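You operate a simulated robot arm through the tools that you are given. There is no shell and no other tool. Be economical: measure what you need, move in short steps, check, and stop when the job is done.

The job below is to be done with a simulated two-armed robot. You get a single attempt, and the scene is never put back.

Task
Put the black foam block from the top of the white counter on the grey bench and the white foam block on the top of the return damper. Fetch the brass fitting with the smallest size on its label from the white bench and set it on the brown-topped red bench. Put the orange fuse on the white bench away in the kb spares. Put one of the grey modules from the brown-topped red bench on the top of the return damper. Put the blue block from the brown-topped red bench on the white cover there. The order is free. Set down upright: foam block, orange fuse, grey module, blue block.

Only the result counts: the job must be done as asked and must still hold three seconds after the hand-in. Knocking over, shifting, dropping, spilling or breaking anything else fails it. A push-on lid holds only when it is set on centred and level and pressed home; a screw cap is set on level and turned clockwise until tight.

Robot
Two 7-joint arms with two-finger grippers on one trunk, on a base that drives. Base frame: it is fixed to the floor where the robot stands at the start and does not move with it; the origin is under the middle of the robot, x ahead of it, y to its left, z up; the surface under the hand at the start is at about z = 38. Lengths are in cm, angles in degrees, forces in N, time in s.
The left shoulder is at the start at [13.2, 21.6, 103.8], the right one opposite. With the tool pointing down near the work surface each hand reaches from about 10 to 78 cm from the robot's upright axis, wherever it stands, measured 20 degrees to its own side. Places, roughly: blue block [100, 275, 100]; brass fitting [75, 150, 75]; brown-topped red bench [90, 300, 80]; cover [75, 250, 75]; foam block [50, 25, 50]; grey bench [120, -10, 80]; grey module [75, 225, 100]; orange fuse [75, 175, 75]; spares (20x13 cm) [-528, -224, 98]; top of the return damper (76x20 cm) [-196, 128, 52]. Payload 3.18 kg a hand.
The tool frame of a hand sits at the grasp point between the pads (the TCP): z along the fingers, y along the line on which they close. The tips reach 3 cm beyond it. The gripper opens to 14.4 cm. The gripper's body begins 10.3 cm behind the TCP.
Orientation is that of the tool frame in the base frame, as a unit quaternion [w, x, y, z]. With the fingers straight down and closing along the base's y, the tool's x points along the base's -x, its y along +y and its z along -z.

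Tools
- The arms move only by the tool nudge_tool. It takes "left_series", "right_series" or both (then of equal length, played together; a hand with none holds still); each is a list of rows, each a list of 7 numbers: the shift along the tool's x, y, z in cm, then the turn, a rotation vector about the tool's x, y, z in degrees, then the closure, from 0 (fully open) to 1 (shut). In form: [[dx, dy, dz, ax, ay, az, grip], ...]. A call has 1 to 20 rows; each row is the pose to reach, as a shift and turn from the pose commanded when the call began, along the tool's axes at that moment. Each row takes 0.2 s and may step no farther than 5 cm and 8.6 degrees from the row before; otherwise, or with a gripper value out of range, the whole call is refused. Where a pose cannot be reached the arm comes as near as it can. A force on the tool above 40 N (or 10 N above the force at the start of the call, whichever is more), or a blocked arm, ends the call early, and 0.2 s more pass. Each finger halts on what it meets, pressing with about 34 N; the grip force reading is that of the motor and also rises with nothing between the fingers. The clock runs only during rows and for 0.2 s after the last one: add rows that repeat a pose to give the fingers time. The reply holds the time, the measured pose of the TCP, the force on the tool along the base axes, the opening and the grip force, in the units named above and with some noise, with the torque about the TCP (base axes, N m) and any sound that the robot's microphone picked up.
- Cameras (640 x 400 px; columns grow to the right, rows downward): "scene" is now at [21.79, 4.21, 118.02]; the picture's right is [0.65, -0.76, 0.00], its down [-0.69, -0.59, -0.43] and it looks along [0.32, 0.28, -0.90] (base axes); focal length 280 px, centre (320, 200). "left" rides on the left gripper at [7.6, -1.6, -14.3] in its tool frame; the picture's right is [0.21, 0.98, 0.00], its down [-0.84, 0.18, -0.51] and it looks along [-0.50, 0.11, 0.86] (tool axes); focal length 218 px, centre (320, 200). "right" rides on the right gripper at [7.7, 1.6, -14.3] in its tool frame; the picture's right is [-0.21, 0.98, 0.00], its down [-0.84, -0.18, -0.51] and it looks along [-0.50, -0.11, 0.86] (tool axes); focal length 218 px, centre (320, 200).
- snapshot(camera): a new picture of that camera. The clock stands still meanwhile.
- raise_lower(by): slides the trunk up (or, below 0, down) by that many cm; the arms and the scene camera ride with it, the base frame stays. It gives what a move gives, with no picture.
- drive_base(legs): drives the robot by 1 to 6 legs, each [ahead, left, turn to the left] in cm, cm and degrees, along the robot's own axes; the way and the turn of a leg run together, so that a leg with both is an arc; at most 150 cm and 180 degrees a leg. The arms and the cameras ride along, it lands a little off, and it stops where it bumps. It gives what a move gives.
- turn_head(pan, tilt): turns the head with the scene camera to pan (to the left, within 80 degrees either way) and tilt (down, from -29 to 69), counted from straight ahead of the robot. It gives what a move gives.
- locate(camera, pixels): for up to 12 pixels [column, row] of the newest picture of that camera ("zoom" is the newest enlarged one), the place [x, y, z] in the base frame of the surface seen there, good to about 0.2 cm. The clock stands still meanwhile.
- zoom(camera, box): a new picture of the part [left, top, right, bottom] of that camera's present view, enlarged. The clock stands still meanwhile.
- sign_off(): hands the job in; it is judged then, once.

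Keep the steps short. Do not move on a guess: measure, check each grasp and each placing, and mend mistakes. In all there are 124 turns and 124 pictures (those below and enlarged ones count). Leave the grippers open and the arms clear of the work at the hand-in unless told otherwise, and finish with a single line.

The tools are called as a command line: name --argument value ..., lists and objects as JSON in quotes. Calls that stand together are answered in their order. nudge_tool: Moves the arms, as the interface text tells. Its arguments: {"type":"object","properties":{"left_series":{"type":"array"},"right_series":{"type":"array"}},"required":[]} The other tools are called the same way: raise_lower (by) slides the trunk up or down; drive_base (legs) drives the base; turn_head (pan, tilt) turns the head that bears the scene camera; snapshot (camera) takes a picture; locate (camera, pixels) gives the place of the surface under pixels of a picture; zoom (camera, box) takes an enlarged picture of a part of a camera's view; sign_off () hands the job in.

At the start:

```text
t: 0.0
left_ee_pos: [36.74, 43.7, 62.01]
left_ee_rot: [0.0, 0.0, 1.0, 0.0]
left_ft_force: [-0.9, 0.4, 0.3]
left_torque: [0.02, -0.01, 0.03]
left_width: 14.4
left_gripper_force: 0.0
right_ee_pos: [56.95, 5.66, 71.58]
right_ee_rot: [0.0, 0.001, 1.0, 0.0]
right_ft_force: [-0.3, -0.4, -0.7]
right_torque: [-0.03, 0.01, 0.03]
right_width: 14.38
right_gripper_force: 0.0
trunk travel left (down, up): [-12.5, 24.4]
robot x, y, heading: [0.3, -0.33, -0.2]
head pan, tilt: [40.4, 64.8]
```

scene: 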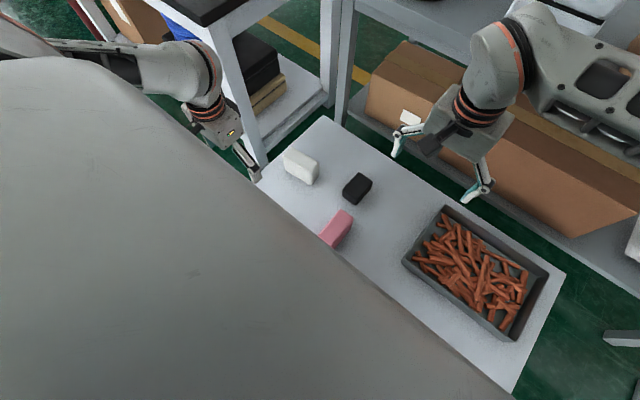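
right: 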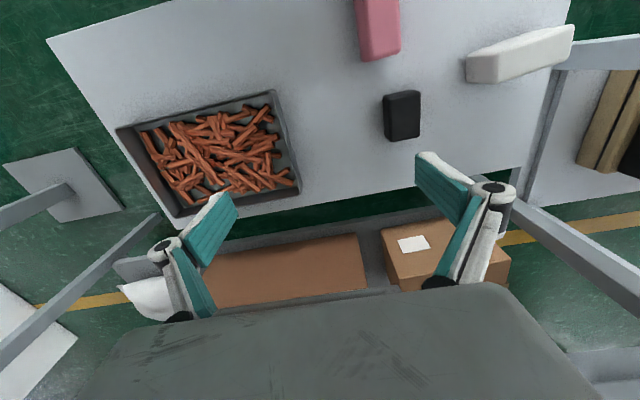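
left: 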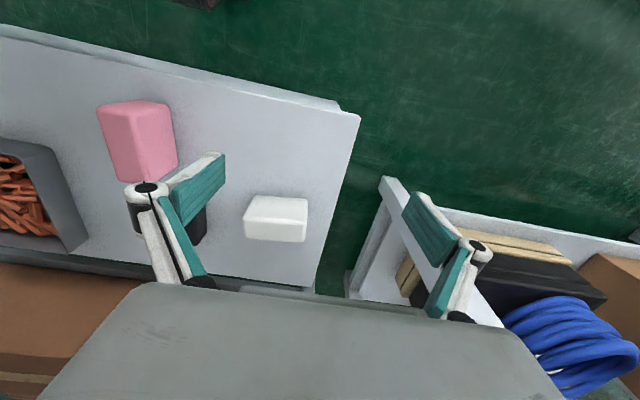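

The black block is at about (357,188) and the white block at (300,167) in the scene picture. I'll measure both, along with the counter.

locate --camera "scene" --pixels '[[357, 182], [350, 198], [368, 182], [344, 188], [358, 175], [300, 160], [285, 155], [318, 165], [300, 180], [335, 160], [340, 222], [420, 200]]'

zoom --camera "scene" --box '[260, 120, 420, 220]'

turn_head --pan 0 --tilt 30

snapshot --camera "scene"

```text
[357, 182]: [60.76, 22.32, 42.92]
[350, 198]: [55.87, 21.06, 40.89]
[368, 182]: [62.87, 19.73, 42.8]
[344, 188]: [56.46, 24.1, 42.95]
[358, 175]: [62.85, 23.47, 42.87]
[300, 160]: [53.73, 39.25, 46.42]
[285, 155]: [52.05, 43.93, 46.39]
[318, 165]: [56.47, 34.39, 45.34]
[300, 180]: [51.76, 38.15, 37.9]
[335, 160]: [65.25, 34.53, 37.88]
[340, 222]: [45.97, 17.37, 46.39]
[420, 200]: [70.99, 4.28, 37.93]
```

```text
4.00 times, centred on (340, 170) of scene
```

zoom: 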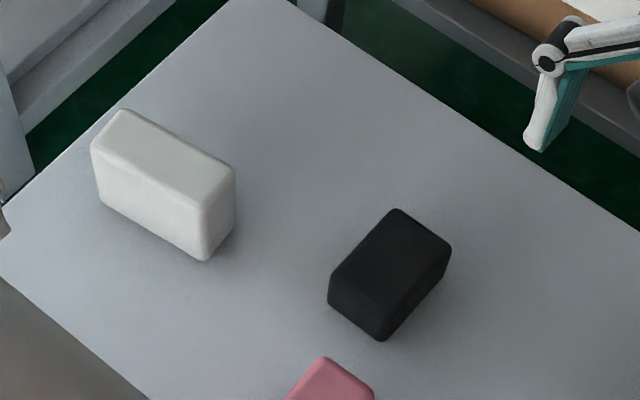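

```text
t: 1.1
left_ee_pos: [36.75, 43.87, 61.84]
left_ee_rot: [0.0, 0.0, 1.0, 0.0]
left_ft_force: [1.5, 0.0, 0.2]
left_torque: [-0.01, 0.0, 0.0]
left_width: 14.4
left_gripper_force: 0.0
right_ee_pos: [56.9, 5.66, 71.56]
right_ee_rot: [0.0, 0.001, 1.0, 0.0]
right_ft_force: [-0.3, 0.4, -0.3]
right_torque: [0.01, 0.0, 0.0]
right_width: 14.39
right_gripper_force: 0.2
trunk travel left (down, up): [-12.5, 24.4]
robot x, y, heading: [-0.07, -0.65, -0.0]
head pan, tilt: [0.0, 30.0]
```

```text
119 pictures are left
```

scene: 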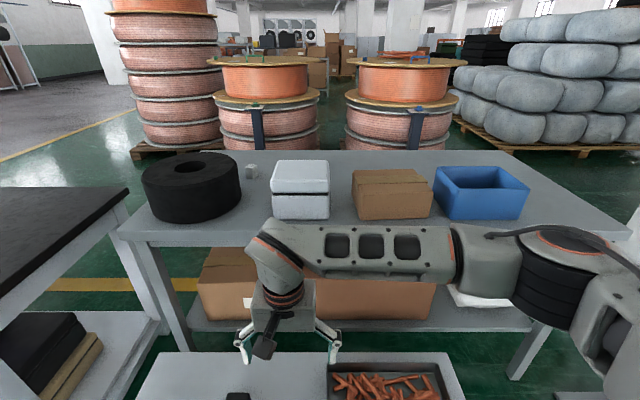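

The grey bench is straight ahead and holds a roll, a white box, a cardboard box and a blue bin. I'll measure the free space on it.

locate --camera "scene" --pixels '[[250, 225], [255, 195], [300, 213], [330, 213], [345, 210], [375, 213], [250, 170], [220, 222], [240, 180], [120, 232], [500, 220], [200, 160]]'

turn_head --pan 70 --tilt 25

snapshot --camera "scene"

```text
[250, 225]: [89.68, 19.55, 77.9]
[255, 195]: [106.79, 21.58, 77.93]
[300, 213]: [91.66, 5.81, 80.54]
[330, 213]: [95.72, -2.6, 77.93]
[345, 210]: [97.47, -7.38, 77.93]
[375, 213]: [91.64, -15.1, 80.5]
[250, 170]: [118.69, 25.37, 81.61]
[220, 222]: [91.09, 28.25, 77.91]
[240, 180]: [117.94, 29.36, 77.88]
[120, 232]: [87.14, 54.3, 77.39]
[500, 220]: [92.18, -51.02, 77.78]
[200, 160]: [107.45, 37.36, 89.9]
```

```text
t: 2.5
left_ee_pos: [36.62, 43.75, 61.77]
left_ee_rot: [0.0, 0.0, 1.0, 0.0]
left_ft_force: [-0.4, 0.6, 0.9]
left_torque: [-0.01, 0.02, 0.02]
left_width: 14.38
left_gripper_force: 0.1
right_ee_pos: [56.83, 5.64, 71.67]
right_ee_rot: [0.0, 0.001, 1.0, 0.0]
right_ft_force: [0.3, -1.0, 0.3]
right_torque: [0.03, 0.02, 0.0]
right_width: 14.42
right_gripper_force: 0.1
trunk travel left (down, up): [-12.5, 24.4]
robot x, y, heading: [-0.01, -0.05, 0.1]
head pan, tilt: [70.0, 25.0]
```

```text
118 pictures are left
```

scene: 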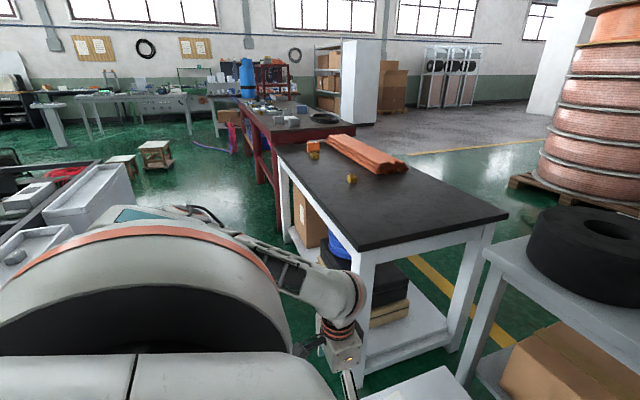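

The bench front edge is at x≈87, so it's out of reach from here. I need to see the counter's extents and the ground to the right.

turn_head --pan -50 --tilt 40

snapshot --camera "scene"

locate --camera "right" --pixels '[[48, 42], [160, 218], [568, 20], [520, 165], [60, 185], [380, 5], [380, 50], [403, 95], [386, 137], [418, 137]]'

locate --camera "left" --pixels '[[5, 28], [150, 60], [358, 115], [330, 290], [135, 110], [275, 205], [245, 225], [305, 230], [390, 185], [430, 210]]'

```text
t: 4.5
left_ee_pos: [36.74, 43.76, 61.77]
left_ee_rot: [-0.001, 0.0, 1.0, -0.001]
left_ft_force: [-0.3, -0.4, 0.3]
left_torque: [0.02, 0.02, -0.03]
left_width: 14.39
left_gripper_force: 0.1
right_ee_pos: [56.96, 5.71, 71.64]
right_ee_rot: [0.0, 0.001, 1.0, 0.0]
right_ft_force: [0.4, -0.1, 0.8]
right_torque: [0.0, 0.03, 0.0]
right_width: 14.37
right_gripper_force: 0.1
trunk travel left (down, up): [-12.5, 24.4]
robot x, y, heading: [-0.24, -0.13, -0.1]
head pan, tilt: [-50.0, 40.0]
```

```text
117 pictures are left
```

scene: 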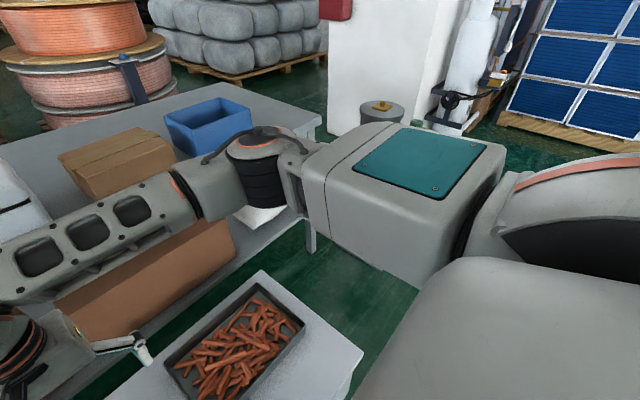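

```text
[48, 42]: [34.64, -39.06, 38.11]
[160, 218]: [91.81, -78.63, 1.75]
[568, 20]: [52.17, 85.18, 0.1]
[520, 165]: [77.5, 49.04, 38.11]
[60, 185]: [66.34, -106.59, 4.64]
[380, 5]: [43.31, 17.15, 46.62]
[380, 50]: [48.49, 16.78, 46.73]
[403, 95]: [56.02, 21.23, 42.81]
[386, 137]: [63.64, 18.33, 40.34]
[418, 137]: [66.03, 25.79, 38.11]
```

```text
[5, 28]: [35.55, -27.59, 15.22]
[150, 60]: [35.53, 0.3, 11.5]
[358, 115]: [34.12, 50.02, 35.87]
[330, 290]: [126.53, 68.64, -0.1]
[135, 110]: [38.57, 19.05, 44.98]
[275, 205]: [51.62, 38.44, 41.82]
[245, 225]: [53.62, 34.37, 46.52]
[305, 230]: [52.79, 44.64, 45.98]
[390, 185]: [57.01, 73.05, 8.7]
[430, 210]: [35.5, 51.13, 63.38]
```

I'll move the right hand above the black block (centre about [59.8, 22.0], top at 42.9), then look.

nudge_tool --right_series '[[-1, 4.1, 0, 0, 0, 0, 0], [-2, 8.2, 0, 0, 0, 0, 0], [-2.9, 12.2, 2, 0, 0, 0, 0], [-2.9, 16.3, 4, 0, 0, 0, 0], [-2.9, 16.3, 9, 0, 0, 0, 0], [-2.9, 16.3, 14, 0, 0, 0, 0], [-2.9, 16.3, 19, 0, 0, 0, 0], [-2.9, 16.3, 23, 0, 0, 0, 0], [-2.9, 16.3, 24, 0, 0, 0, 0]]'

snapshot --camera "right"

```text
t: 5.4
left_ee_pos: [36.95, 43.76, 61.75]
left_ee_rot: [-0.001, 0.001, 1.0, 0.0]
left_ft_force: [0.1, 0.2, 0.0]
left_torque: [-0.01, -0.04, -0.04]
left_width: 14.39
left_gripper_force: 0.0
right_ee_pos: [67.82, 9.26, 69.54]
right_ee_rot: [0.001, 0.091, 0.996, 0.005]
right_ft_force: [0.1, 0.2, 0.1]
right_torque: [-0.07, -0.03, 0.03]
right_width: 14.4
right_gripper_force: 0.1
right hand out of reach, approached as far as the arm can: row 4
trunk travel left (down, up): [-12.5, 24.4]
robot x, y, heading: [-0.07, 0.1, 0.1]
head pan, tilt: [-50.0, 40.0]
stopped in row 4 (right hand): the arm was blocked; the commanded pose is now the measured one
```

```text
116 pictures are left
```

right: 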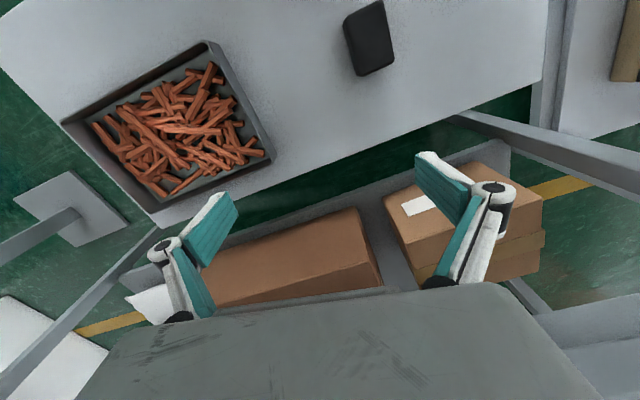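

The right arm can't reach that far across. I'll bring it back and take the white block with the left hand first, starting by moving that hand over [53.8, 39.9], yawed about 9.5°.

nudge_tool --right_series '[[3.3, -1.8, -1, 0, 0, -3.5, 0], [6.7, -3.7, -2, 0, 0, -7, 0], [10.1, -5.5, -2, 0, 0, -10.4, 0], [10.1, -5.5, -2, 0, 0, -10.4, 0]]'

nudge_tool --left_series '[[-4.5, -1, 1, 0, 0, -3, 0], [-9, -2, 2, 0, 0, -6, 0], [-13.5, -3, 4, 0, 0, -9.5, 0], [-17, -3.8, 7, 0, 0, -9.5, 0], [-17, -3.8, 10, 0, 0, -9.5, 0], [-17, -3.8, 10, 0, 0, -9.5, 0]]'

snapshot --camera "left"

```text
t: 6.4
left_ee_pos: [36.9, 43.63, 61.89]
left_ee_rot: [0.0, 0.003, 1.0, 0.0]
left_ft_force: [0.0, 0.2, -0.1]
left_torque: [0.0, 0.01, -0.03]
left_width: 14.38
left_gripper_force: 0.1
right_ee_pos: [56.79, 5.75, 71.56]
right_ee_rot: [0.004, -0.002, 1.0, 0.006]
right_ft_force: [-0.6, 0.1, -0.6]
right_torque: [0.0, 0.01, 0.04]
right_width: 14.38
right_gripper_force: 0.0
trunk travel left (down, up): [-12.5, 24.4]
robot x, y, heading: [0.13, -0.0, -0.1]
head pan, tilt: [-50.0, 40.0]
```

```text
refused: row 3 steps farther than a row can; nothing moved
```

```text
115 pictures are left
```

left: 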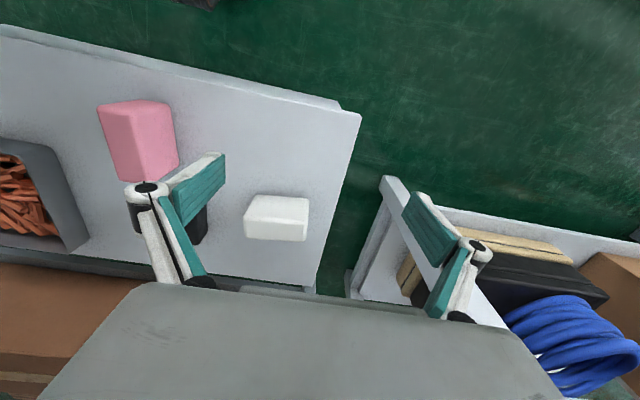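

nudge_tool --left_series '[[-4.2, -1, 1, 0, 0, -3, 0], [-8.4, -2, 2, 0, 0, -6, 0], [-12.6, -3, 4, 0, 0, -9.5, 0], [-16.5, -3.8, 6.5, 0, 0, -9.5, 0], [-17, -3.8, 10, 0, 0, -9.5, 0], [-17, -3.8, 10, 0, 0, -9.5, 0]]'

snapshot --camera "left"

```text
t: 7.8
left_ee_pos: [53.81, 39.7, 51.95]
left_ee_rot: [0.0, -0.081, 0.997, 0.001]
left_ft_force: [0.8, 0.2, 0.0]
left_torque: [0.04, 0.02, 0.01]
left_width: 14.38
left_gripper_force: 0.1
right_ee_pos: [56.84, 5.85, 71.56]
right_ee_rot: [0.003, -0.002, 1.0, 0.006]
right_ft_force: [-0.4, 0.4, -0.5]
right_torque: [-0.06, -0.03, -0.01]
right_width: 14.41
right_gripper_force: 0.1
trunk travel left (down, up): [-12.5, 24.4]
robot x, y, heading: [0.35, -0.12, -0.2]
head pan, tilt: [-50.0, 40.0]
```

```text
114 pictures are left
```

left: 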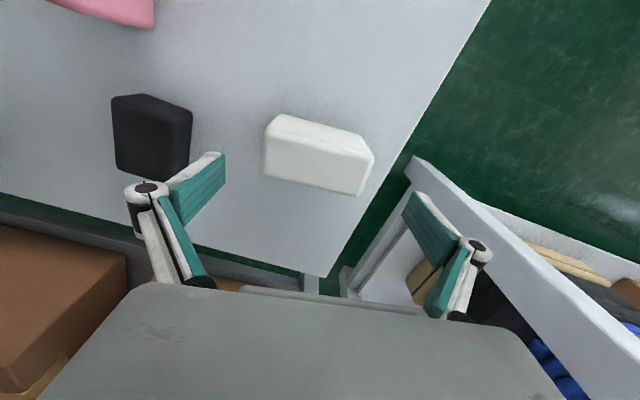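

locate --camera "left" --pixels '[[282, 118], [370, 156], [268, 145], [355, 185], [320, 150], [114, 98], [188, 112], [120, 165], [160, 135], [430, 165], [630, 285]]'

```text
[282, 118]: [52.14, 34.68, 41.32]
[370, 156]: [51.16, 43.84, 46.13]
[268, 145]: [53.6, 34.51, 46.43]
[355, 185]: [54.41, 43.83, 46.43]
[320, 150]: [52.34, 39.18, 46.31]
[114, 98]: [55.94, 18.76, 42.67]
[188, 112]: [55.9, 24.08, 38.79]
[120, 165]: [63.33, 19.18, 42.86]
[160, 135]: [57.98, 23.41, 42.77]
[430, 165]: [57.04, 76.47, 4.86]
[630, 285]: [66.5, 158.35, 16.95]
```

The hand is aligned with the white block. I'll lower 9.4, close and lift.

nudge_tool --left_series '[[0, 0, 4.8, 0, 0, 0, 0], [0, 0, 9.4, 0, 0, 0, 0], [0, 0, 9.4, 0, 0, 0, 0.5], [0, 0, 9.4, 0, 0, 0, 0.8], [0, 0, 9.4, 0, 0, 0, 1], [0, 0, 9.4, 0, 0, 0, 1], [0, 0, 5, 0, 0, 0, 1], [0, 0, 0, 0, 0, 0, 1]]'

snapshot --camera "left"

```text
t: 9.6
left_ee_pos: [53.83, 39.82, 52.09]
left_ee_rot: [0.001, -0.081, 0.997, 0.0]
left_ft_force: [-1.1, 0.0, 0.4]
left_torque: [-0.02, -0.03, 0.01]
left_width: 10.88
left_gripper_force: 34.3
right_ee_pos: [56.8, 5.74, 71.74]
right_ee_rot: [0.004, -0.002, 1.0, 0.006]
right_ft_force: [-0.7, 0.6, 0.4]
right_torque: [0.03, 0.02, 0.0]
right_width: 14.39
right_gripper_force: 0.1
trunk travel left (down, up): [-12.5, 24.4]
robot x, y, heading: [0.26, -0.35, -0.4]
head pan, tilt: [-50.0, 40.0]
```

```text
113 pictures are left
```

left: 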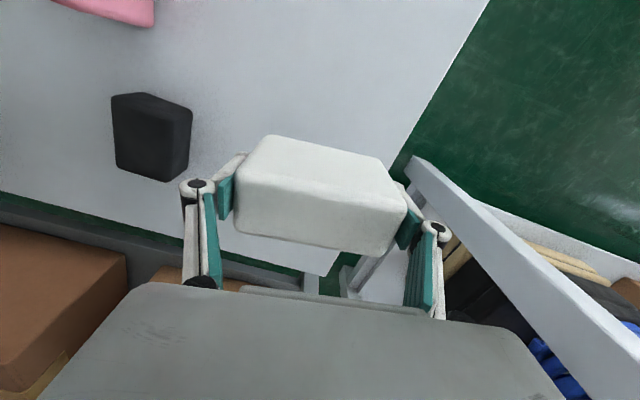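

The white block is held (width 10.9). I'll pull the left hand back and up, then drive left 22.

nudge_tool --left_series '[[4, 0.5, -3, 0, 0, 3, 1], [8, 1, -6, 0, 0, 6, 1], [12, 1.5, -9, 0, 0, 9.5, 1], [15, 1.5, -12, 0, 0, 9.5, 1], [17, 1.5, -16, 0, 0, 9.5, 1], [17, 1.5, -20, 0, 0, 9.5, 1]]'

drive_base --legs '[[0, 22, 0]]'

snapshot --camera "right"

```text
refused: row 1 steps farther than a row can; nothing moved
```

```text
t: 12.1
left_ee_pos: [53.75, 62.07, 52.01]
left_ee_rot: [-0.001, -0.083, 0.997, -0.001]
left_ft_force: [-0.6, 1.0, 0.0]
left_torque: [-0.02, 0.02, -0.01]
left_width: 10.91
left_gripper_force: 34.4
right_ee_pos: [56.71, 28.03, 71.52]
right_ee_rot: [0.004, -0.002, 1.0, 0.005]
right_ft_force: [-0.4, 0.9, -0.1]
right_torque: [-0.01, 0.03, 0.01]
right_width: 14.44
right_gripper_force: 0.0
trunk travel left (down, up): [-12.5, 24.4]
robot x, y, heading: [0.15, 21.63, -0.3]
head pan, tilt: [-50.0, 40.0]
```

```text
112 pictures are left
```

right: 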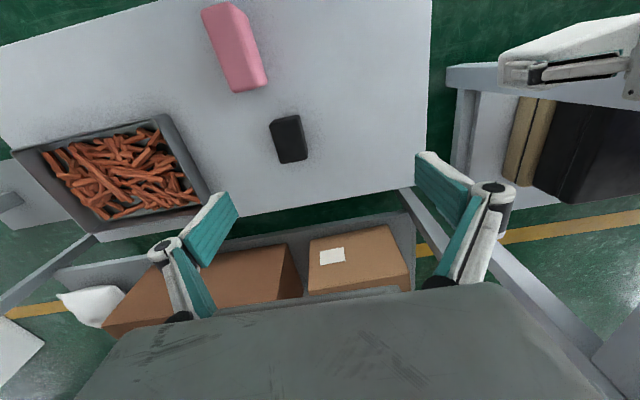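

The row step was too long, so the arm move was refused, but the drive went ahead without any contact. I'll now pull the left hand back and lower the right hand over the black block (needs −5.8 in y and +3 in x).

nudge_tool --left_series '[[4, 0, 0, 0, 0, 0, 1], [8, 0, -2, 0, 0, 0, 1], [12, 0, -5, 0, 0, 0, 1], [15, 0, -8, 0, 0, 0, 1], [17, 0, -12, 0, 0, 0, 1], [17, 0, -16, 0, 0, 0, 1]]'

nudge_tool --right_series '[[-1.5, -3, 2, 0, 0, 0, 0], [-3, -6, 5, 0, 0, 0, 0], [-3, -6, 10, 0, 0, 0, 0], [-3, -6, 15, 0, 0, 0, 0], [-3, -6, 20, 0, 0, 0, 0], [-3, -6, 23, 0, 0, 0, 0], [-3, -6, 23, 0, 0, 0, 0]]'

snapshot --camera "right"

```text
t: 13.5
left_ee_pos: [37.23, 59.37, 67.93]
left_ee_rot: [-0.001, -0.082, 0.997, 0.0]
left_ft_force: [0.1, 0.4, -0.2]
left_torque: [0.02, -0.04, -0.01]
left_width: 10.88
left_gripper_force: 34.3
left hand out of reach, approached as far as the arm can: row 6
right_ee_pos: [56.72, 27.87, 71.6]
right_ee_rot: [0.003, -0.002, 1.0, 0.005]
right_ft_force: [0.2, -0.2, -1.1]
right_torque: [0.01, 0.03, 0.0]
right_width: 14.39
right_gripper_force: 0.1
trunk travel left (down, up): [-12.5, 24.4]
robot x, y, heading: [0.12, 21.97, -0.0]
head pan, tilt: [-50.0, 40.0]
```

```text
t: 15.1
left_ee_pos: [37.31, 59.37, 68.0]
left_ee_rot: [-0.001, -0.083, 0.997, 0.0]
left_ft_force: [0.2, 0.6, 0.1]
left_torque: [0.0, -0.01, 0.0]
left_width: 10.88
left_gripper_force: 33.5
right_ee_pos: [60.1, 22.21, 48.6]
right_ee_rot: [0.004, -0.003, 1.0, 0.005]
right_ft_force: [-0.8, -0.2, 0.1]
right_torque: [-0.01, -0.01, 0.03]
right_width: 14.41
right_gripper_force: 0.0
trunk travel left (down, up): [-12.5, 24.4]
robot x, y, heading: [-0.27, 22.1, 0.2]
head pan, tilt: [-50.0, 40.0]
```

```text
111 pictures are left
```

right: 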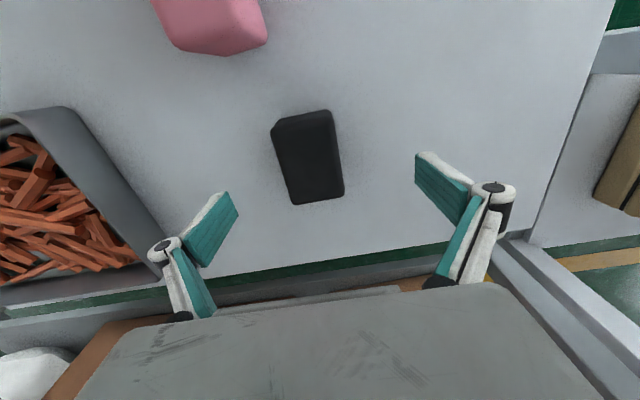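

The hand is centred on the black block. I'll lower 7.3, grip and lift.

nudge_tool --right_series '[[0, 0, 4, 0, 0, 0, 0], [0, 0, 7.3, 0, 0, 0, 0], [0, 0, 7.3, 0, 0, 0, 0.5], [0, 0, 7.3, 0, 0, 0, 0.8], [0, 0, 7.3, 0, 0, 0, 1], [0, 0, 7.3, 0, 0, 0, 1], [0, 0, 3, 0, 0, 0, 1], [0, 0, -1, 0, 0, 0, 1]]'

snapshot --camera "right"

```text
t: 16.9
left_ee_pos: [37.34, 59.38, 67.92]
left_ee_rot: [-0.001, -0.082, 0.997, 0.0]
left_ft_force: [-0.1, -0.1, 0.1]
left_torque: [0.02, -0.04, 0.03]
left_width: 10.87
left_gripper_force: 34.1
right_ee_pos: [60.03, 22.27, 49.6]
right_ee_rot: [0.004, -0.002, 1.0, 0.005]
right_ft_force: [-0.6, 0.3, -0.3]
right_torque: [0.0, 0.0, -0.02]
right_width: 5.82
right_gripper_force: 33.7
trunk travel left (down, up): [-12.5, 24.4]
robot x, y, heading: [0.09, 21.87, -0.1]
head pan, tilt: [-50.0, 40.0]
```

```text
110 pictures are left
```

right: 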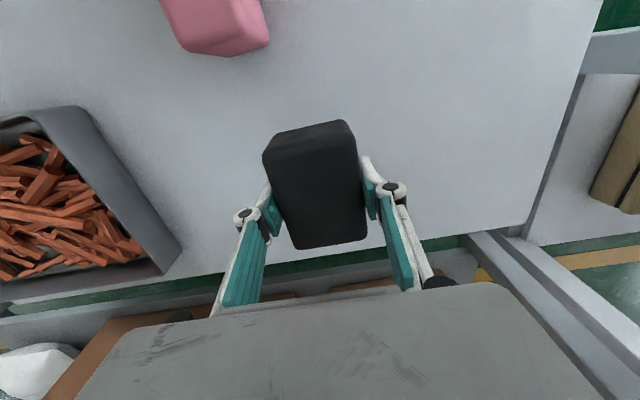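

Both blocks are held. I'll raise and draw back the right hand, then look right for the way round.

nudge_tool --right_series '[[0, 0, -4.5, 0, 0, 0, 1], [0, 0, -9, 0, 0, 0, 1], [1, 0, -13.5, 0, 0, 0, 1], [4, 0, -17.5, 0, 0, 0, 1], [7, 0, -21, 0, 0, 0, 1], [10, -2, -24, 0, 0, 0, 1], [14, -4, -26, 0, 0, 0, 1], [14, -4, -26, 0, 0, 0, 1]]'

turn_head --pan -75 --tilt 25

snapshot --camera "scene"

```text
t: 18.7
left_ee_pos: [37.35, 59.35, 67.87]
left_ee_rot: [-0.002, -0.083, 0.997, 0.0]
left_ft_force: [0.1, 0.1, -0.4]
left_torque: [0.01, 0.0, 0.02]
left_width: 10.91
left_gripper_force: 34.1
right_ee_pos: [45.84, 17.9, 75.49]
right_ee_rot: [0.003, -0.003, 1.0, 0.006]
right_ft_force: [1.0, 0.0, -0.2]
right_torque: [-0.02, -0.02, -0.01]
right_width: 5.82
right_gripper_force: 33.8
trunk travel left (down, up): [-12.5, 24.4]
robot x, y, heading: [0.05, 22.34, 0.1]
head pan, tilt: [-50.0, 40.0]
```

```text
t: 19.6
left_ee_pos: [37.34, 59.37, 68.04]
left_ee_rot: [-0.001, -0.082, 0.997, -0.001]
left_ft_force: [-0.2, 0.9, -0.1]
left_torque: [0.01, -0.05, 0.03]
left_width: 10.89
left_gripper_force: 34.3
right_ee_pos: [45.8, 17.87, 75.47]
right_ee_rot: [0.003, -0.002, 1.0, 0.005]
right_ft_force: [0.1, 0.2, -0.3]
right_torque: [0.01, -0.02, 0.0]
right_width: 5.83
right_gripper_force: 33.7
trunk travel left (down, up): [-12.5, 24.4]
robot x, y, heading: [0.28, 22.04, 0.1]
head pan, tilt: [-75.0, 25.0]
```

```text
109 pictures are left
```

scene: 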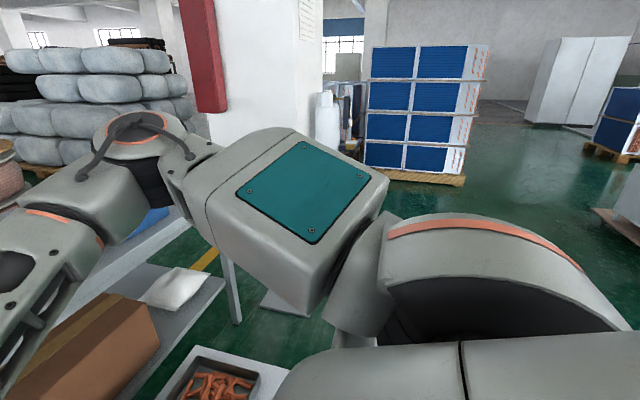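

The floor to the right looks free except for a plate near [66, −106]. I'll drive right 85 and look ahead.

drive_base --legs '[[0, -85, 0]]'

turn_head --pan -15 --tilt 35

snapshot --camera "scene"

```text
t: 27.5
left_ee_pos: [37.37, -25.45, 67.83]
left_ee_rot: [-0.001, -0.084, 0.996, 0.0]
left_ft_force: [0.7, 0.7, -0.3]
left_torque: [-0.01, 0.0, -0.03]
left_width: 10.88
left_gripper_force: 34.0
right_ee_pos: [45.8, -66.94, 75.58]
right_ee_rot: [0.004, -0.003, 1.0, 0.005]
right_ft_force: [0.0, 0.2, 0.6]
right_torque: [-0.01, 0.02, 0.01]
right_width: 5.83
right_gripper_force: 34.2
trunk travel left (down, up): [-12.5, 24.4]
robot x, y, heading: [0.41, -63.05, 0.4]
head pan, tilt: [-75.0, 25.0]
```

```text
t: 28.8
left_ee_pos: [37.34, -25.46, 67.89]
left_ee_rot: [-0.001, -0.084, 0.997, -0.001]
left_ft_force: [0.1, -0.9, -0.8]
left_torque: [0.04, 0.01, -0.04]
left_width: 10.88
left_gripper_force: 33.6
right_ee_pos: [45.99, -67.04, 75.51]
right_ee_rot: [0.004, -0.003, 1.0, 0.005]
right_ft_force: [0.0, 0.4, -0.5]
right_torque: [0.02, -0.01, 0.01]
right_width: 5.84
right_gripper_force: 34.1
trunk travel left (down, up): [-12.5, 24.4]
robot x, y, heading: [0.03, -62.72, -0.0]
head pan, tilt: [-15.0, 35.0]
```

```text
108 pictures are left
```

scene: 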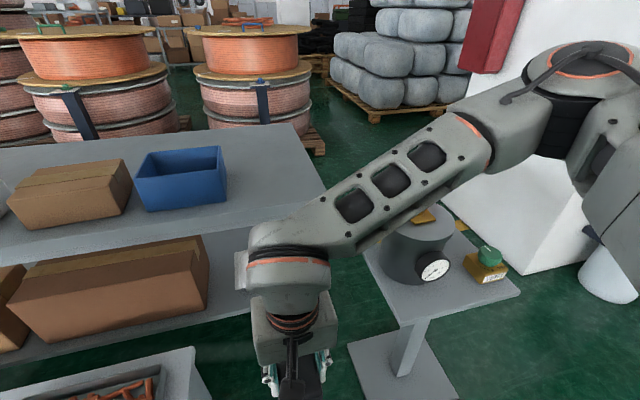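

A pedestal table with a gauge stands on the right. I'll measure it and the bench's right end.

locate --camera "scene" --pixels '[[402, 325], [518, 294], [365, 250], [480, 290], [430, 285], [240, 240], [240, 200], [322, 190], [210, 205], [150, 213], [290, 130], [355, 345]]'

```text
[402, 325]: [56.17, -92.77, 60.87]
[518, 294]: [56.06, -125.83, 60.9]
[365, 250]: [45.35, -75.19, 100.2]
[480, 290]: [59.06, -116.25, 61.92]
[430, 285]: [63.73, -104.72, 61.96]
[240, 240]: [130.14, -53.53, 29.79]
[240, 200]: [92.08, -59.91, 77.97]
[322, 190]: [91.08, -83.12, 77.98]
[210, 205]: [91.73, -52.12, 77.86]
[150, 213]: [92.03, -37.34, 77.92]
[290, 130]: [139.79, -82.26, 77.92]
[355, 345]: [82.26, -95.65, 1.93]
```

The pedestal occupies x 56 and beyond, y −92 to −126, with its top at 61. The bench's free patch is around [94, −69]. I'll raise the trunk 12 and drive ahead 25, right 9, turning left 15.

raise_lower --by 13

drive_base --legs '[[0, -9, 0], [24, 0, 0], [0, 0, 15]]'

snapshot --camera "right"

```text
t: 30.3
left_ee_pos: [37.56, -25.68, 80.79]
left_ee_rot: [-0.001, -0.083, 0.997, 0.001]
left_ft_force: [1.4, 1.1, -1.1]
left_torque: [0.0, 0.05, -0.02]
left_width: 10.86
left_gripper_force: 33.9
right_ee_pos: [45.9, -66.94, 88.3]
right_ee_rot: [0.002, -0.003, 1.0, 0.006]
right_ft_force: [1.3, 0.2, 0.4]
right_torque: [0.02, 0.03, 0.02]
right_width: 5.83
right_gripper_force: 33.7
trunk travel left (down, up): [-25.5, 11.4]
robot x, y, heading: [0.05, -63.23, 0.1]
head pan, tilt: [-15.0, 35.0]
```

```text
t: 34.0
left_ee_pos: [50.48, -26.03, 80.94]
left_ee_rot: [0.0, -0.213, 0.977, -0.001]
left_ft_force: [-0.7, -0.7, 0.7]
left_torque: [-0.05, -0.01, -0.01]
left_width: 10.88
left_gripper_force: 33.3
right_ee_pos: [69.37, -63.73, 88.63]
right_ee_rot: [0.003, -0.134, 0.991, 0.005]
right_ft_force: [0.3, -0.6, 0.3]
right_torque: [-0.01, -0.04, 0.0]
right_width: 5.85
right_gripper_force: 34.2
trunk travel left (down, up): [-25.5, 11.4]
robot x, y, heading: [24.31, -71.8, 15.3]
head pan, tilt: [-15.0, 35.0]
```

```text
107 pictures are left
```

right: 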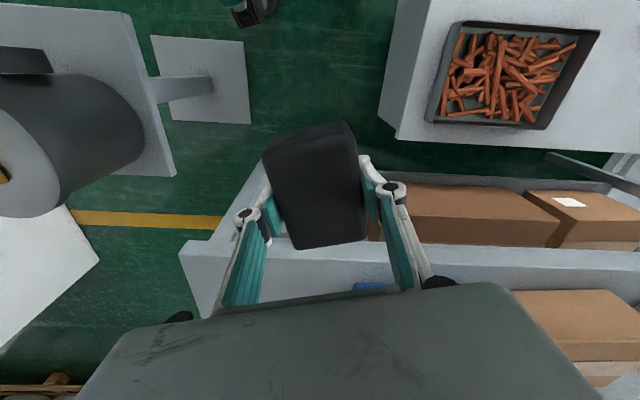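

Now I'll move the right hand over the free bench patch at [95, −71.5], keeping height.

nudge_tool --right_series '[[-3.8, -2.4, 0, 0, 0, 0, 1], [-7.6, -4.8, 0, 0, 0, 0, 1], [-11.4, -7.2, 0, 0, 0, 0, 1], [-15.1, -9.6, 0, 0, 0, 0, 1], [-18.8, -12, 0, 0, 0, 0, 1], [-22.6, -14.3, 0, 0, 0, 0, 1], [-22.6, -14.3, 0, 0, 0, 0, 1]]'

snapshot --camera "right"

snapshot --camera "scene"

```text
t: 35.6
left_ee_pos: [50.35, -25.99, 80.81]
left_ee_rot: [-0.001, -0.212, 0.977, 0.0]
left_ft_force: [0.3, 0.9, -0.3]
left_torque: [0.0, 0.01, 0.01]
left_width: 10.87
left_gripper_force: 34.1
right_ee_pos: [95.0, -71.65, 88.63]
right_ee_rot: [0.003, -0.135, 0.991, 0.006]
right_ft_force: [-0.1, 0.2, 0.2]
right_torque: [-0.01, 0.0, 0.01]
right_width: 5.83
right_gripper_force: 34.1
trunk travel left (down, up): [-25.5, 11.4]
robot x, y, heading: [24.05, -71.66, 15.1]
head pan, tilt: [-15.0, 35.0]
```

```text
106 pictures are left
```

right: 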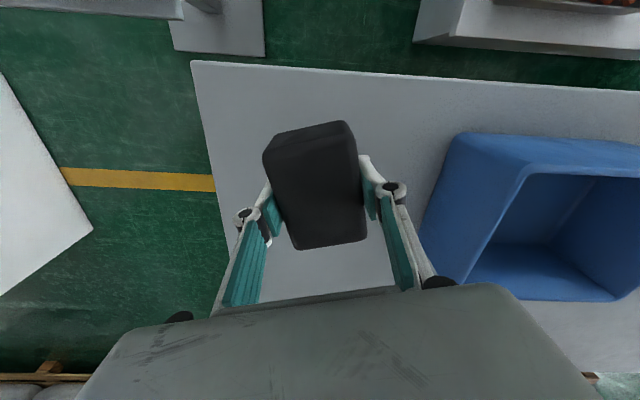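

```text
105 pictures are left
```

scene: 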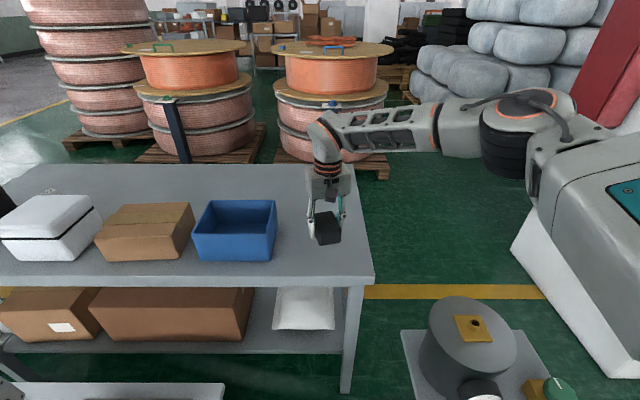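

The spot is clear. I'll lower 7.0, then press gently to touch.

nudge_tool --right_series '[[0, 0, 4, 0, 0, 0, 1], [0, 0, 6.6, 0, 0, 0, 1], [0, 0, 7.0, 0, 0, 0, 1], [0, 0, 7.2, 0, 0, 0, 1], [0, 0, 7.2, 0, 0, 0, 1]]'

```text
t: 36.9
left_ee_pos: [50.51, -25.94, 80.82]
left_ee_rot: [-0.001, -0.213, 0.977, 0.0]
left_ft_force: [-0.2, -0.1, 0.6]
left_torque: [-0.01, 0.0, -0.01]
left_width: 10.87
left_gripper_force: 33.8
right_ee_pos: [95.1, -71.56, 81.26]
right_ee_rot: [0.003, -0.136, 0.991, 0.006]
right_ft_force: [-0.4, 0.7, -0.1]
right_torque: [0.0, -0.03, 0.02]
right_width: 5.83
right_gripper_force: 33.7
trunk travel left (down, up): [-25.5, 11.4]
robot x, y, heading: [24.28, -71.48, 15.1]
head pan, tilt: [-15.0, 35.0]
```

nudge_tool --right_series '[[0, 0, 0.2, 0, 0, 0, 1], [0, 0, 0.3, 0, 0, 0, 1]]'

zoom --camera "scene" --box '[280, 170, 380, 270]'

```text
t: 37.5
left_ee_pos: [50.34, -25.93, 80.93]
left_ee_rot: [-0.001, -0.213, 0.977, -0.001]
left_ft_force: [0.2, -0.4, -0.2]
left_torque: [-0.03, 0.01, -0.01]
left_width: 10.86
left_gripper_force: 34.2
right_ee_pos: [95.05, -71.38, 81.22]
right_ee_rot: [0.004, -0.134, 0.991, 0.006]
right_ft_force: [0.6, -3.0, 11.7]
right_torque: [-0.29, -0.12, 0.0]
right_width: 5.82
right_gripper_force: 34.1
trunk travel left (down, up): [-25.5, 11.4]
robot x, y, heading: [24.16, -71.82, 15.4]
head pan, tilt: [-15.0, 35.0]
```

```text
4.00 times, centred on (330, 220) of scene
```

zoom: 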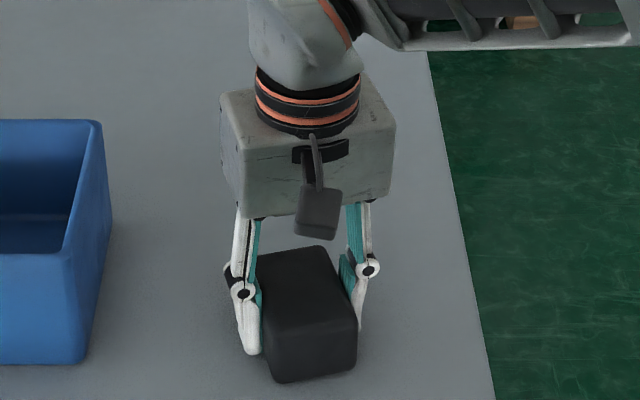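

Contact reads 11.7 N, so the block rests on the bench. I'll open moderately, rise, and draw back.

nudge_tool --right_series '[[0, 0, 0.1, 0, 0, 0, 0.5], [0, 0, 0.0, 0, 0, 0, 0.4], [0, 0, 0.0, 0, 0, 0, 0.4], [0, 0, -4, 0, 0, 0, 0.4], [0, 0, -8.5, 0, 0, 0, 0.4], [2, 1, -12, 0, 0, 0, 0.4], [6, 3, -12, 0, 0, 0, 0.4], [10, 5, -12, 0, 0, 0, 0.4], [14, 7, -12, 0, 0, 0, 0.4], [18, 9, -12, 0, 0, 0, 0.4], [22, 11, -12, 0, 0, 0, 0.4]]'

snapshot --camera "scene"

```text
t: 39.9
left_ee_pos: [50.36, -26.05, 80.8]
left_ee_rot: [0.0, -0.213, 0.977, -0.001]
left_ft_force: [0.0, -1.2, -1.0]
left_torque: [0.03, -0.01, 0.03]
left_width: 10.86
left_gripper_force: 33.6
right_ee_pos: [70.72, -66.68, 93.01]
right_ee_rot: [0.003, -0.133, 0.991, 0.006]
right_ft_force: [0.7, -0.2, 0.4]
right_torque: [-0.01, -0.05, -0.04]
right_width: 8.64
right_gripper_force: 0.0
trunk travel left (down, up): [-25.5, 11.4]
robot x, y, heading: [24.31, -71.54, 15.0]
head pan, tilt: [-15.0, 35.0]
```

```text
103 pictures are left
```

scene: 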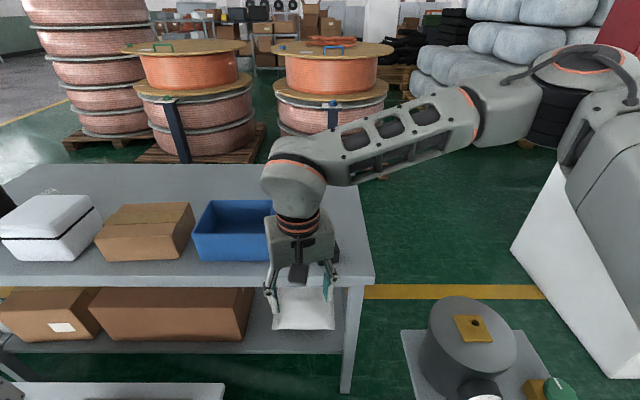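

I'll back away 30 and check that the block stands well.

drive_base --legs '[[-30, 0, 0]]'

snapshot --camera "scene"

turn_head --pan 80 --tilt 15

snapshot --camera "scene"

```text
t: 41.9
left_ee_pos: [21.54, -33.86, 80.83]
left_ee_rot: [-0.002, -0.212, 0.977, 0.0]
left_ft_force: [0.7, 0.5, -0.2]
left_torque: [0.03, -0.02, -0.03]
left_width: 10.87
left_gripper_force: 33.7
right_ee_pos: [41.89, -74.58, 93.0]
right_ee_rot: [0.002, -0.134, 0.991, 0.005]
right_ft_force: [0.0, -0.2, 0.3]
right_torque: [0.03, -0.06, 0.02]
right_width: 8.65
right_gripper_force: 0.0
trunk travel left (down, up): [-25.5, 11.4]
robot x, y, heading: [-4.6, -79.35, 15.2]
head pan, tilt: [-15.0, 35.0]
```

```text
102 pictures are left
```

scene: 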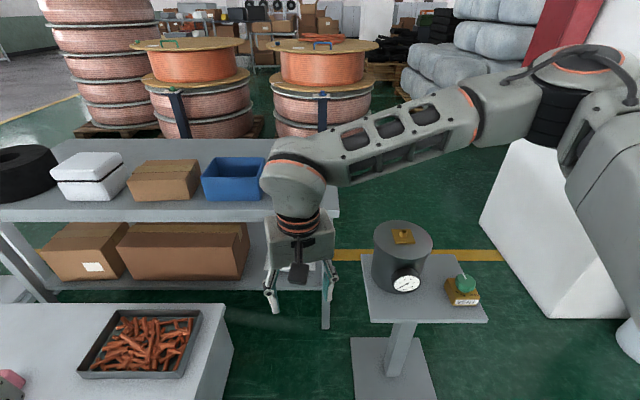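

```text
t: 43.6
left_ee_pos: [21.64, -33.9, 80.74]
left_ee_rot: [0.0, -0.213, 0.977, -0.001]
left_ft_force: [0.0, -0.3, -1.0]
left_torque: [0.04, -0.03, 0.03]
left_width: 10.87
left_gripper_force: 33.7
right_ee_pos: [41.96, -74.56, 92.98]
right_ee_rot: [0.003, -0.134, 0.991, 0.006]
right_ft_force: [0.2, -0.4, -0.5]
right_torque: [-0.01, 0.02, -0.01]
right_width: 8.64
right_gripper_force: 0.0
trunk travel left (down, up): [-25.5, 11.4]
robot x, y, heading: [-4.73, -79.49, 14.9]
head pan, tilt: [80.0, 15.0]
```

```text
101 pictures are left
```

scene: 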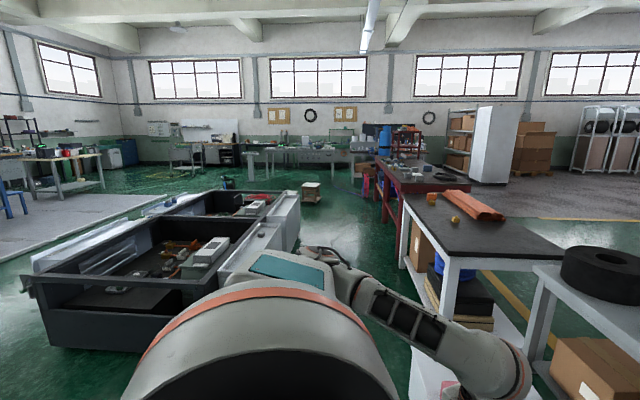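

The air unit is to the left. I'll turn left about 75 so the robot faces +y, and look.

drive_base --legs '[[0, 0, 75], [60, 60, 0]]'

turn_head --pan 40 --tilt 25

snapshot --camera "scene"

```text
t: 52.5
left_ee_pos: [-101.82, 17.72, 80.89]
left_ee_rot: [0.001, 0.765, -0.644, 0.0]
left_ft_force: [0.2, -0.3, 0.5]
left_torque: [0.0, 0.0, 0.01]
left_width: 10.87
left_gripper_force: 34.0
right_ee_pos: [-57.11, 27.05, 92.99]
right_ee_rot: [0.001, 0.711, -0.703, -0.006]
right_ft_force: [-0.9, -0.9, 0.2]
right_torque: [-0.03, -0.01, 0.01]
right_width: 8.68
right_gripper_force: 0.1
trunk travel left (down, up): [-25.5, 11.4]
robot x, y, heading: [-64.31, -19.35, 90.3]
head pan, tilt: [80.0, 15.0]
```

```text
t: 53.6
left_ee_pos: [-101.89, 17.63, 80.89]
left_ee_rot: [0.001, 0.765, -0.644, 0.001]
left_ft_force: [-0.1, 1.0, -0.2]
left_torque: [0.03, -0.02, 0.03]
left_width: 10.88
left_gripper_force: 33.5
right_ee_pos: [-57.29, 27.01, 93.02]
right_ee_rot: [0.001, 0.711, -0.703, -0.007]
right_ft_force: [-0.3, -0.1, 0.9]
right_torque: [0.02, 0.03, 0.02]
right_width: 8.62
right_gripper_force: 0.0
trunk travel left (down, up): [-25.5, 11.4]
robot x, y, heading: [-64.55, -19.43, 90.5]
head pan, tilt: [40.0, 25.0]
```

```text
100 pictures are left
```

scene: 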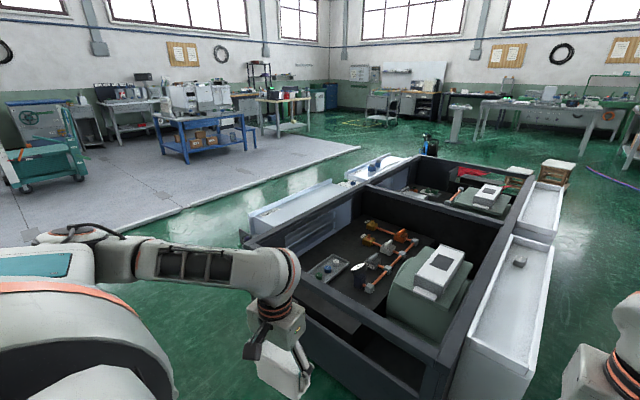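

I'll measure candidates for the damper top near [−196, 128, 52].

locate --camera "scene" --pixels '[[290, 205], [310, 240], [380, 165], [510, 300], [545, 210], [520, 260], [440, 265], [300, 195], [340, 185], [255, 213], [325, 180], [260, 240]]'

zoom --camera "scene" --box '[220, 130, 580, 355]'

```text
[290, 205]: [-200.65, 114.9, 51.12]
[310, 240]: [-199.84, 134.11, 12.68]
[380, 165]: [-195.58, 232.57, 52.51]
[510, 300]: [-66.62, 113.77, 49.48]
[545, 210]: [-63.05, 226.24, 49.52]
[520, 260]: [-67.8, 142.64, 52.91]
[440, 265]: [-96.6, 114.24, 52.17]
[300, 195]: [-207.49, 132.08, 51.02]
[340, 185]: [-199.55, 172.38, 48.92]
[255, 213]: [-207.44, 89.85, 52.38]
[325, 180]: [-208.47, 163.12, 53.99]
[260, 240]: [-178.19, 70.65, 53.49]
```

```text
1.78 times, centred on (400, 242) of scene
```

zoom: 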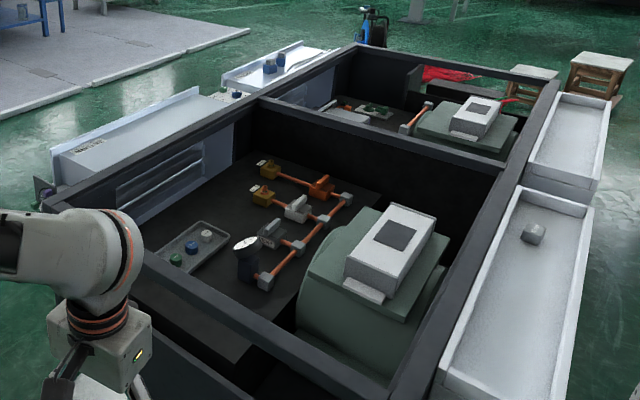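

The near white top with the label (x −208 to −188, y 90 to 166, z 51) matches the place given for the return damper. I'll check the label and the mat edge.

zoom --camera "scene" --box '[240, 170, 360, 245]'

locate --camera "scene" --pixels '[[180, 205], [60, 240], [300, 165], [190, 225], [270, 200], [262, 208], [100, 215], [15, 266]]'

```text
5.33 times, centred on (300, 208) of scene
```

zoom: 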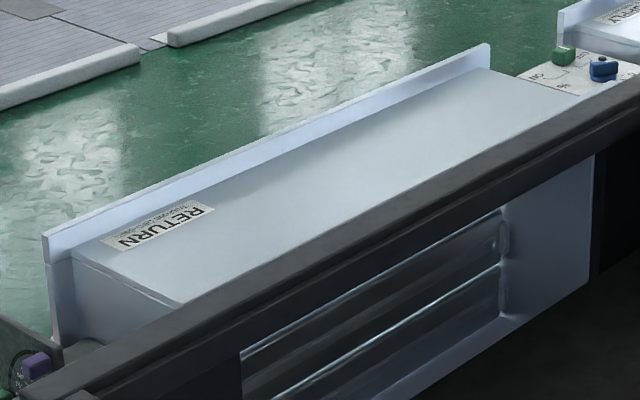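

```text
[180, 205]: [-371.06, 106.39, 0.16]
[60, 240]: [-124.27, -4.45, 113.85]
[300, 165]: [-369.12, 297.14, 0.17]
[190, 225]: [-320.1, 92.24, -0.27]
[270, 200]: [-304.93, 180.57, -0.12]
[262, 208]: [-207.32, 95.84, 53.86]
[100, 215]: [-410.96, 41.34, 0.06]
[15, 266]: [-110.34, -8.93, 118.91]
```

The RETURN label is confirmed and the west side is clear floor. I'll drive there and face it.

drive_base --legs '[[0, 150, 0], [0, 44, 0], [130, 0, 0], [0, 0, -90]]'

turn_head --pan 10 --tilt 45

snapshot --camera "scene"

```text
t: 80.6
left_ee_pos: [-221.43, 146.1, 80.86]
left_ee_rot: [-0.001, -0.092, 0.996, 0.0]
left_ft_force: [1.1, -0.6, -0.4]
left_torque: [-0.02, 0.03, 0.01]
left_width: 10.86
left_gripper_force: 33.5
right_ee_pos: [-211.8, 101.63, 92.92]
right_ee_rot: [0.003, -0.011, 1.0, 0.005]
right_ft_force: [0.1, 0.0, 0.7]
right_torque: [0.04, -0.01, -0.01]
right_width: 8.67
right_gripper_force: 0.0
trunk travel left (down, up): [-25.5, 11.4]
robot x, y, heading: [-258.2, 108.26, 0.9]
head pan, tilt: [40.0, 25.0]
```

```text
t: 81.6
left_ee_pos: [-221.53, 146.1, 80.94]
left_ee_rot: [-0.001, -0.091, 0.996, 0.0]
left_ft_force: [0.1, -0.6, 0.0]
left_torque: [0.04, 0.02, -0.04]
left_width: 10.86
left_gripper_force: 34.0
right_ee_pos: [-211.7, 101.59, 93.04]
right_ee_rot: [0.004, -0.011, 1.0, 0.005]
right_ft_force: [0.6, -1.2, -0.5]
right_torque: [0.0, -0.03, 0.03]
right_width: 8.64
right_gripper_force: 0.0
trunk travel left (down, up): [-25.5, 11.4]
robot x, y, heading: [-257.73, 108.25, 0.9]
head pan, tilt: [10.0, 45.0]
```

```text
97 pictures are left
```

scene: 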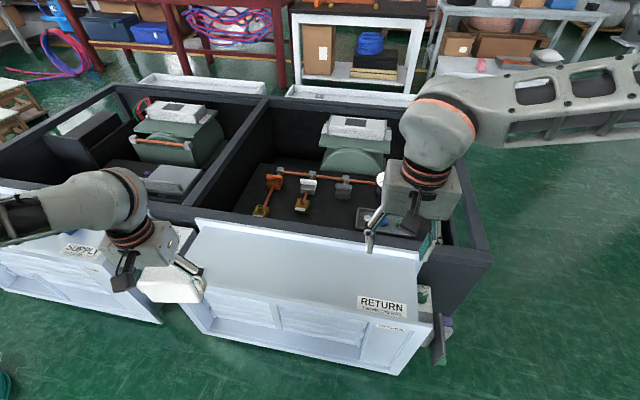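

locate --camera "scene" --pixels '[[220, 240], [260, 245], [300, 240], [300, 265], [350, 260], [350, 290], [382, 307], [300, 278], [210, 265], [300, 228], [325, 250], [260, 262]]'

zoom --camera "scene" --box '[140, 190, 460, 390]'

```text
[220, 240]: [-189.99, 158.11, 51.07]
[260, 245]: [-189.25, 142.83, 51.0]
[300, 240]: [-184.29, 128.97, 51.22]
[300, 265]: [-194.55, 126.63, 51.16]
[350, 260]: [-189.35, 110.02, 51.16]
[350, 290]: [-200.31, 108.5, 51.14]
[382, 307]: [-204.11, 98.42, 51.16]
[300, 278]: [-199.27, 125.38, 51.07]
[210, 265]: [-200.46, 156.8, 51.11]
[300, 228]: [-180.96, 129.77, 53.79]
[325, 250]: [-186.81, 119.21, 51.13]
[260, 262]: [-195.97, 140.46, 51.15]
```

```text
2.00 times, centred on (300, 290) of scene
```

zoom: 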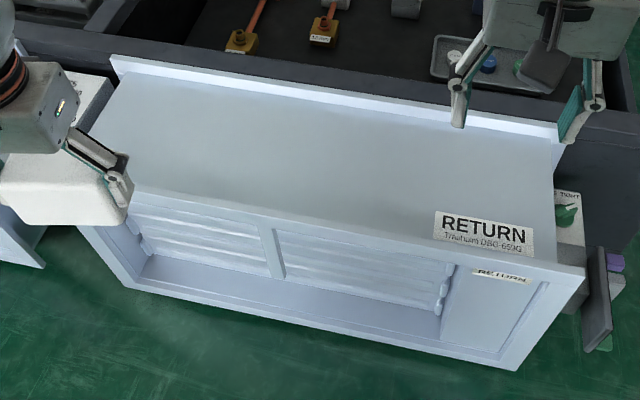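

The top is free (x −206 to −183, y 92 to 166, z 51.1). I'll lower the trunk 15 and carry the white block over [−194, 142].

nudge_tool --left_series '[[-4.4, -1.5, 0, 0, 0, 2, 1], [-8.8, -3, 0, 0, 0, 4, 1], [-13.2, -4.5, 0, 0, 0, 6, 1], [-17.6, -6, 0, 0, 0, 8, 1], [-22, -7.5, 0, 0, 0, 10, 1], [-26.3, -9, 0, 0, 0, 10.4, 1], [-26.3, -9, 0, 0, 0, 10.4, 1]]'

raise_lower --by -15

snapshot --camera "left"

```text
t: 83.2
left_ee_pos: [-194.02, 141.87, 80.81]
left_ee_rot: [0.0, 0.0, 1.0, -0.002]
left_ft_force: [-0.7, 0.7, -0.2]
left_torque: [0.01, -0.01, -0.03]
left_width: 10.86
left_gripper_force: 33.8
right_ee_pos: [-211.68, 101.56, 92.97]
right_ee_rot: [0.003, -0.011, 1.0, 0.005]
right_ft_force: [0.5, 0.5, -0.4]
right_torque: [0.01, -0.01, 0.01]
right_width: 8.64
right_gripper_force: 0.0
trunk travel left (down, up): [-25.5, 11.4]
robot x, y, heading: [-258.49, 108.06, 0.9]
head pan, tilt: [10.0, 45.0]
```

```text
t: 84.9
left_ee_pos: [-194.04, 142.0, 65.95]
left_ee_rot: [0.0, -0.001, 1.0, -0.001]
left_ft_force: [-0.3, -0.4, 1.0]
left_torque: [-0.02, 0.0, 0.0]
left_width: 10.88
left_gripper_force: 34.1
right_ee_pos: [-211.68, 101.51, 78.21]
right_ee_rot: [0.005, -0.011, 1.0, 0.006]
right_ft_force: [-0.8, 0.3, 0.7]
right_torque: [-0.01, -0.02, -0.02]
right_width: 8.61
right_gripper_force: 0.0
trunk travel left (down, up): [-10.5, 26.4]
robot x, y, heading: [-258.25, 108.01, 1.0]
head pan, tilt: [10.0, 45.0]
```

```text
95 pictures are left
```

left: 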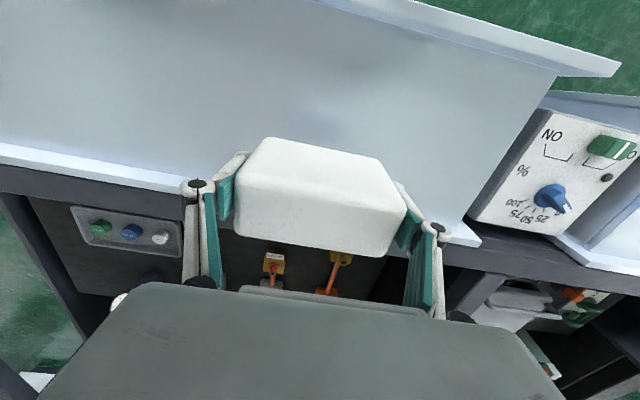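

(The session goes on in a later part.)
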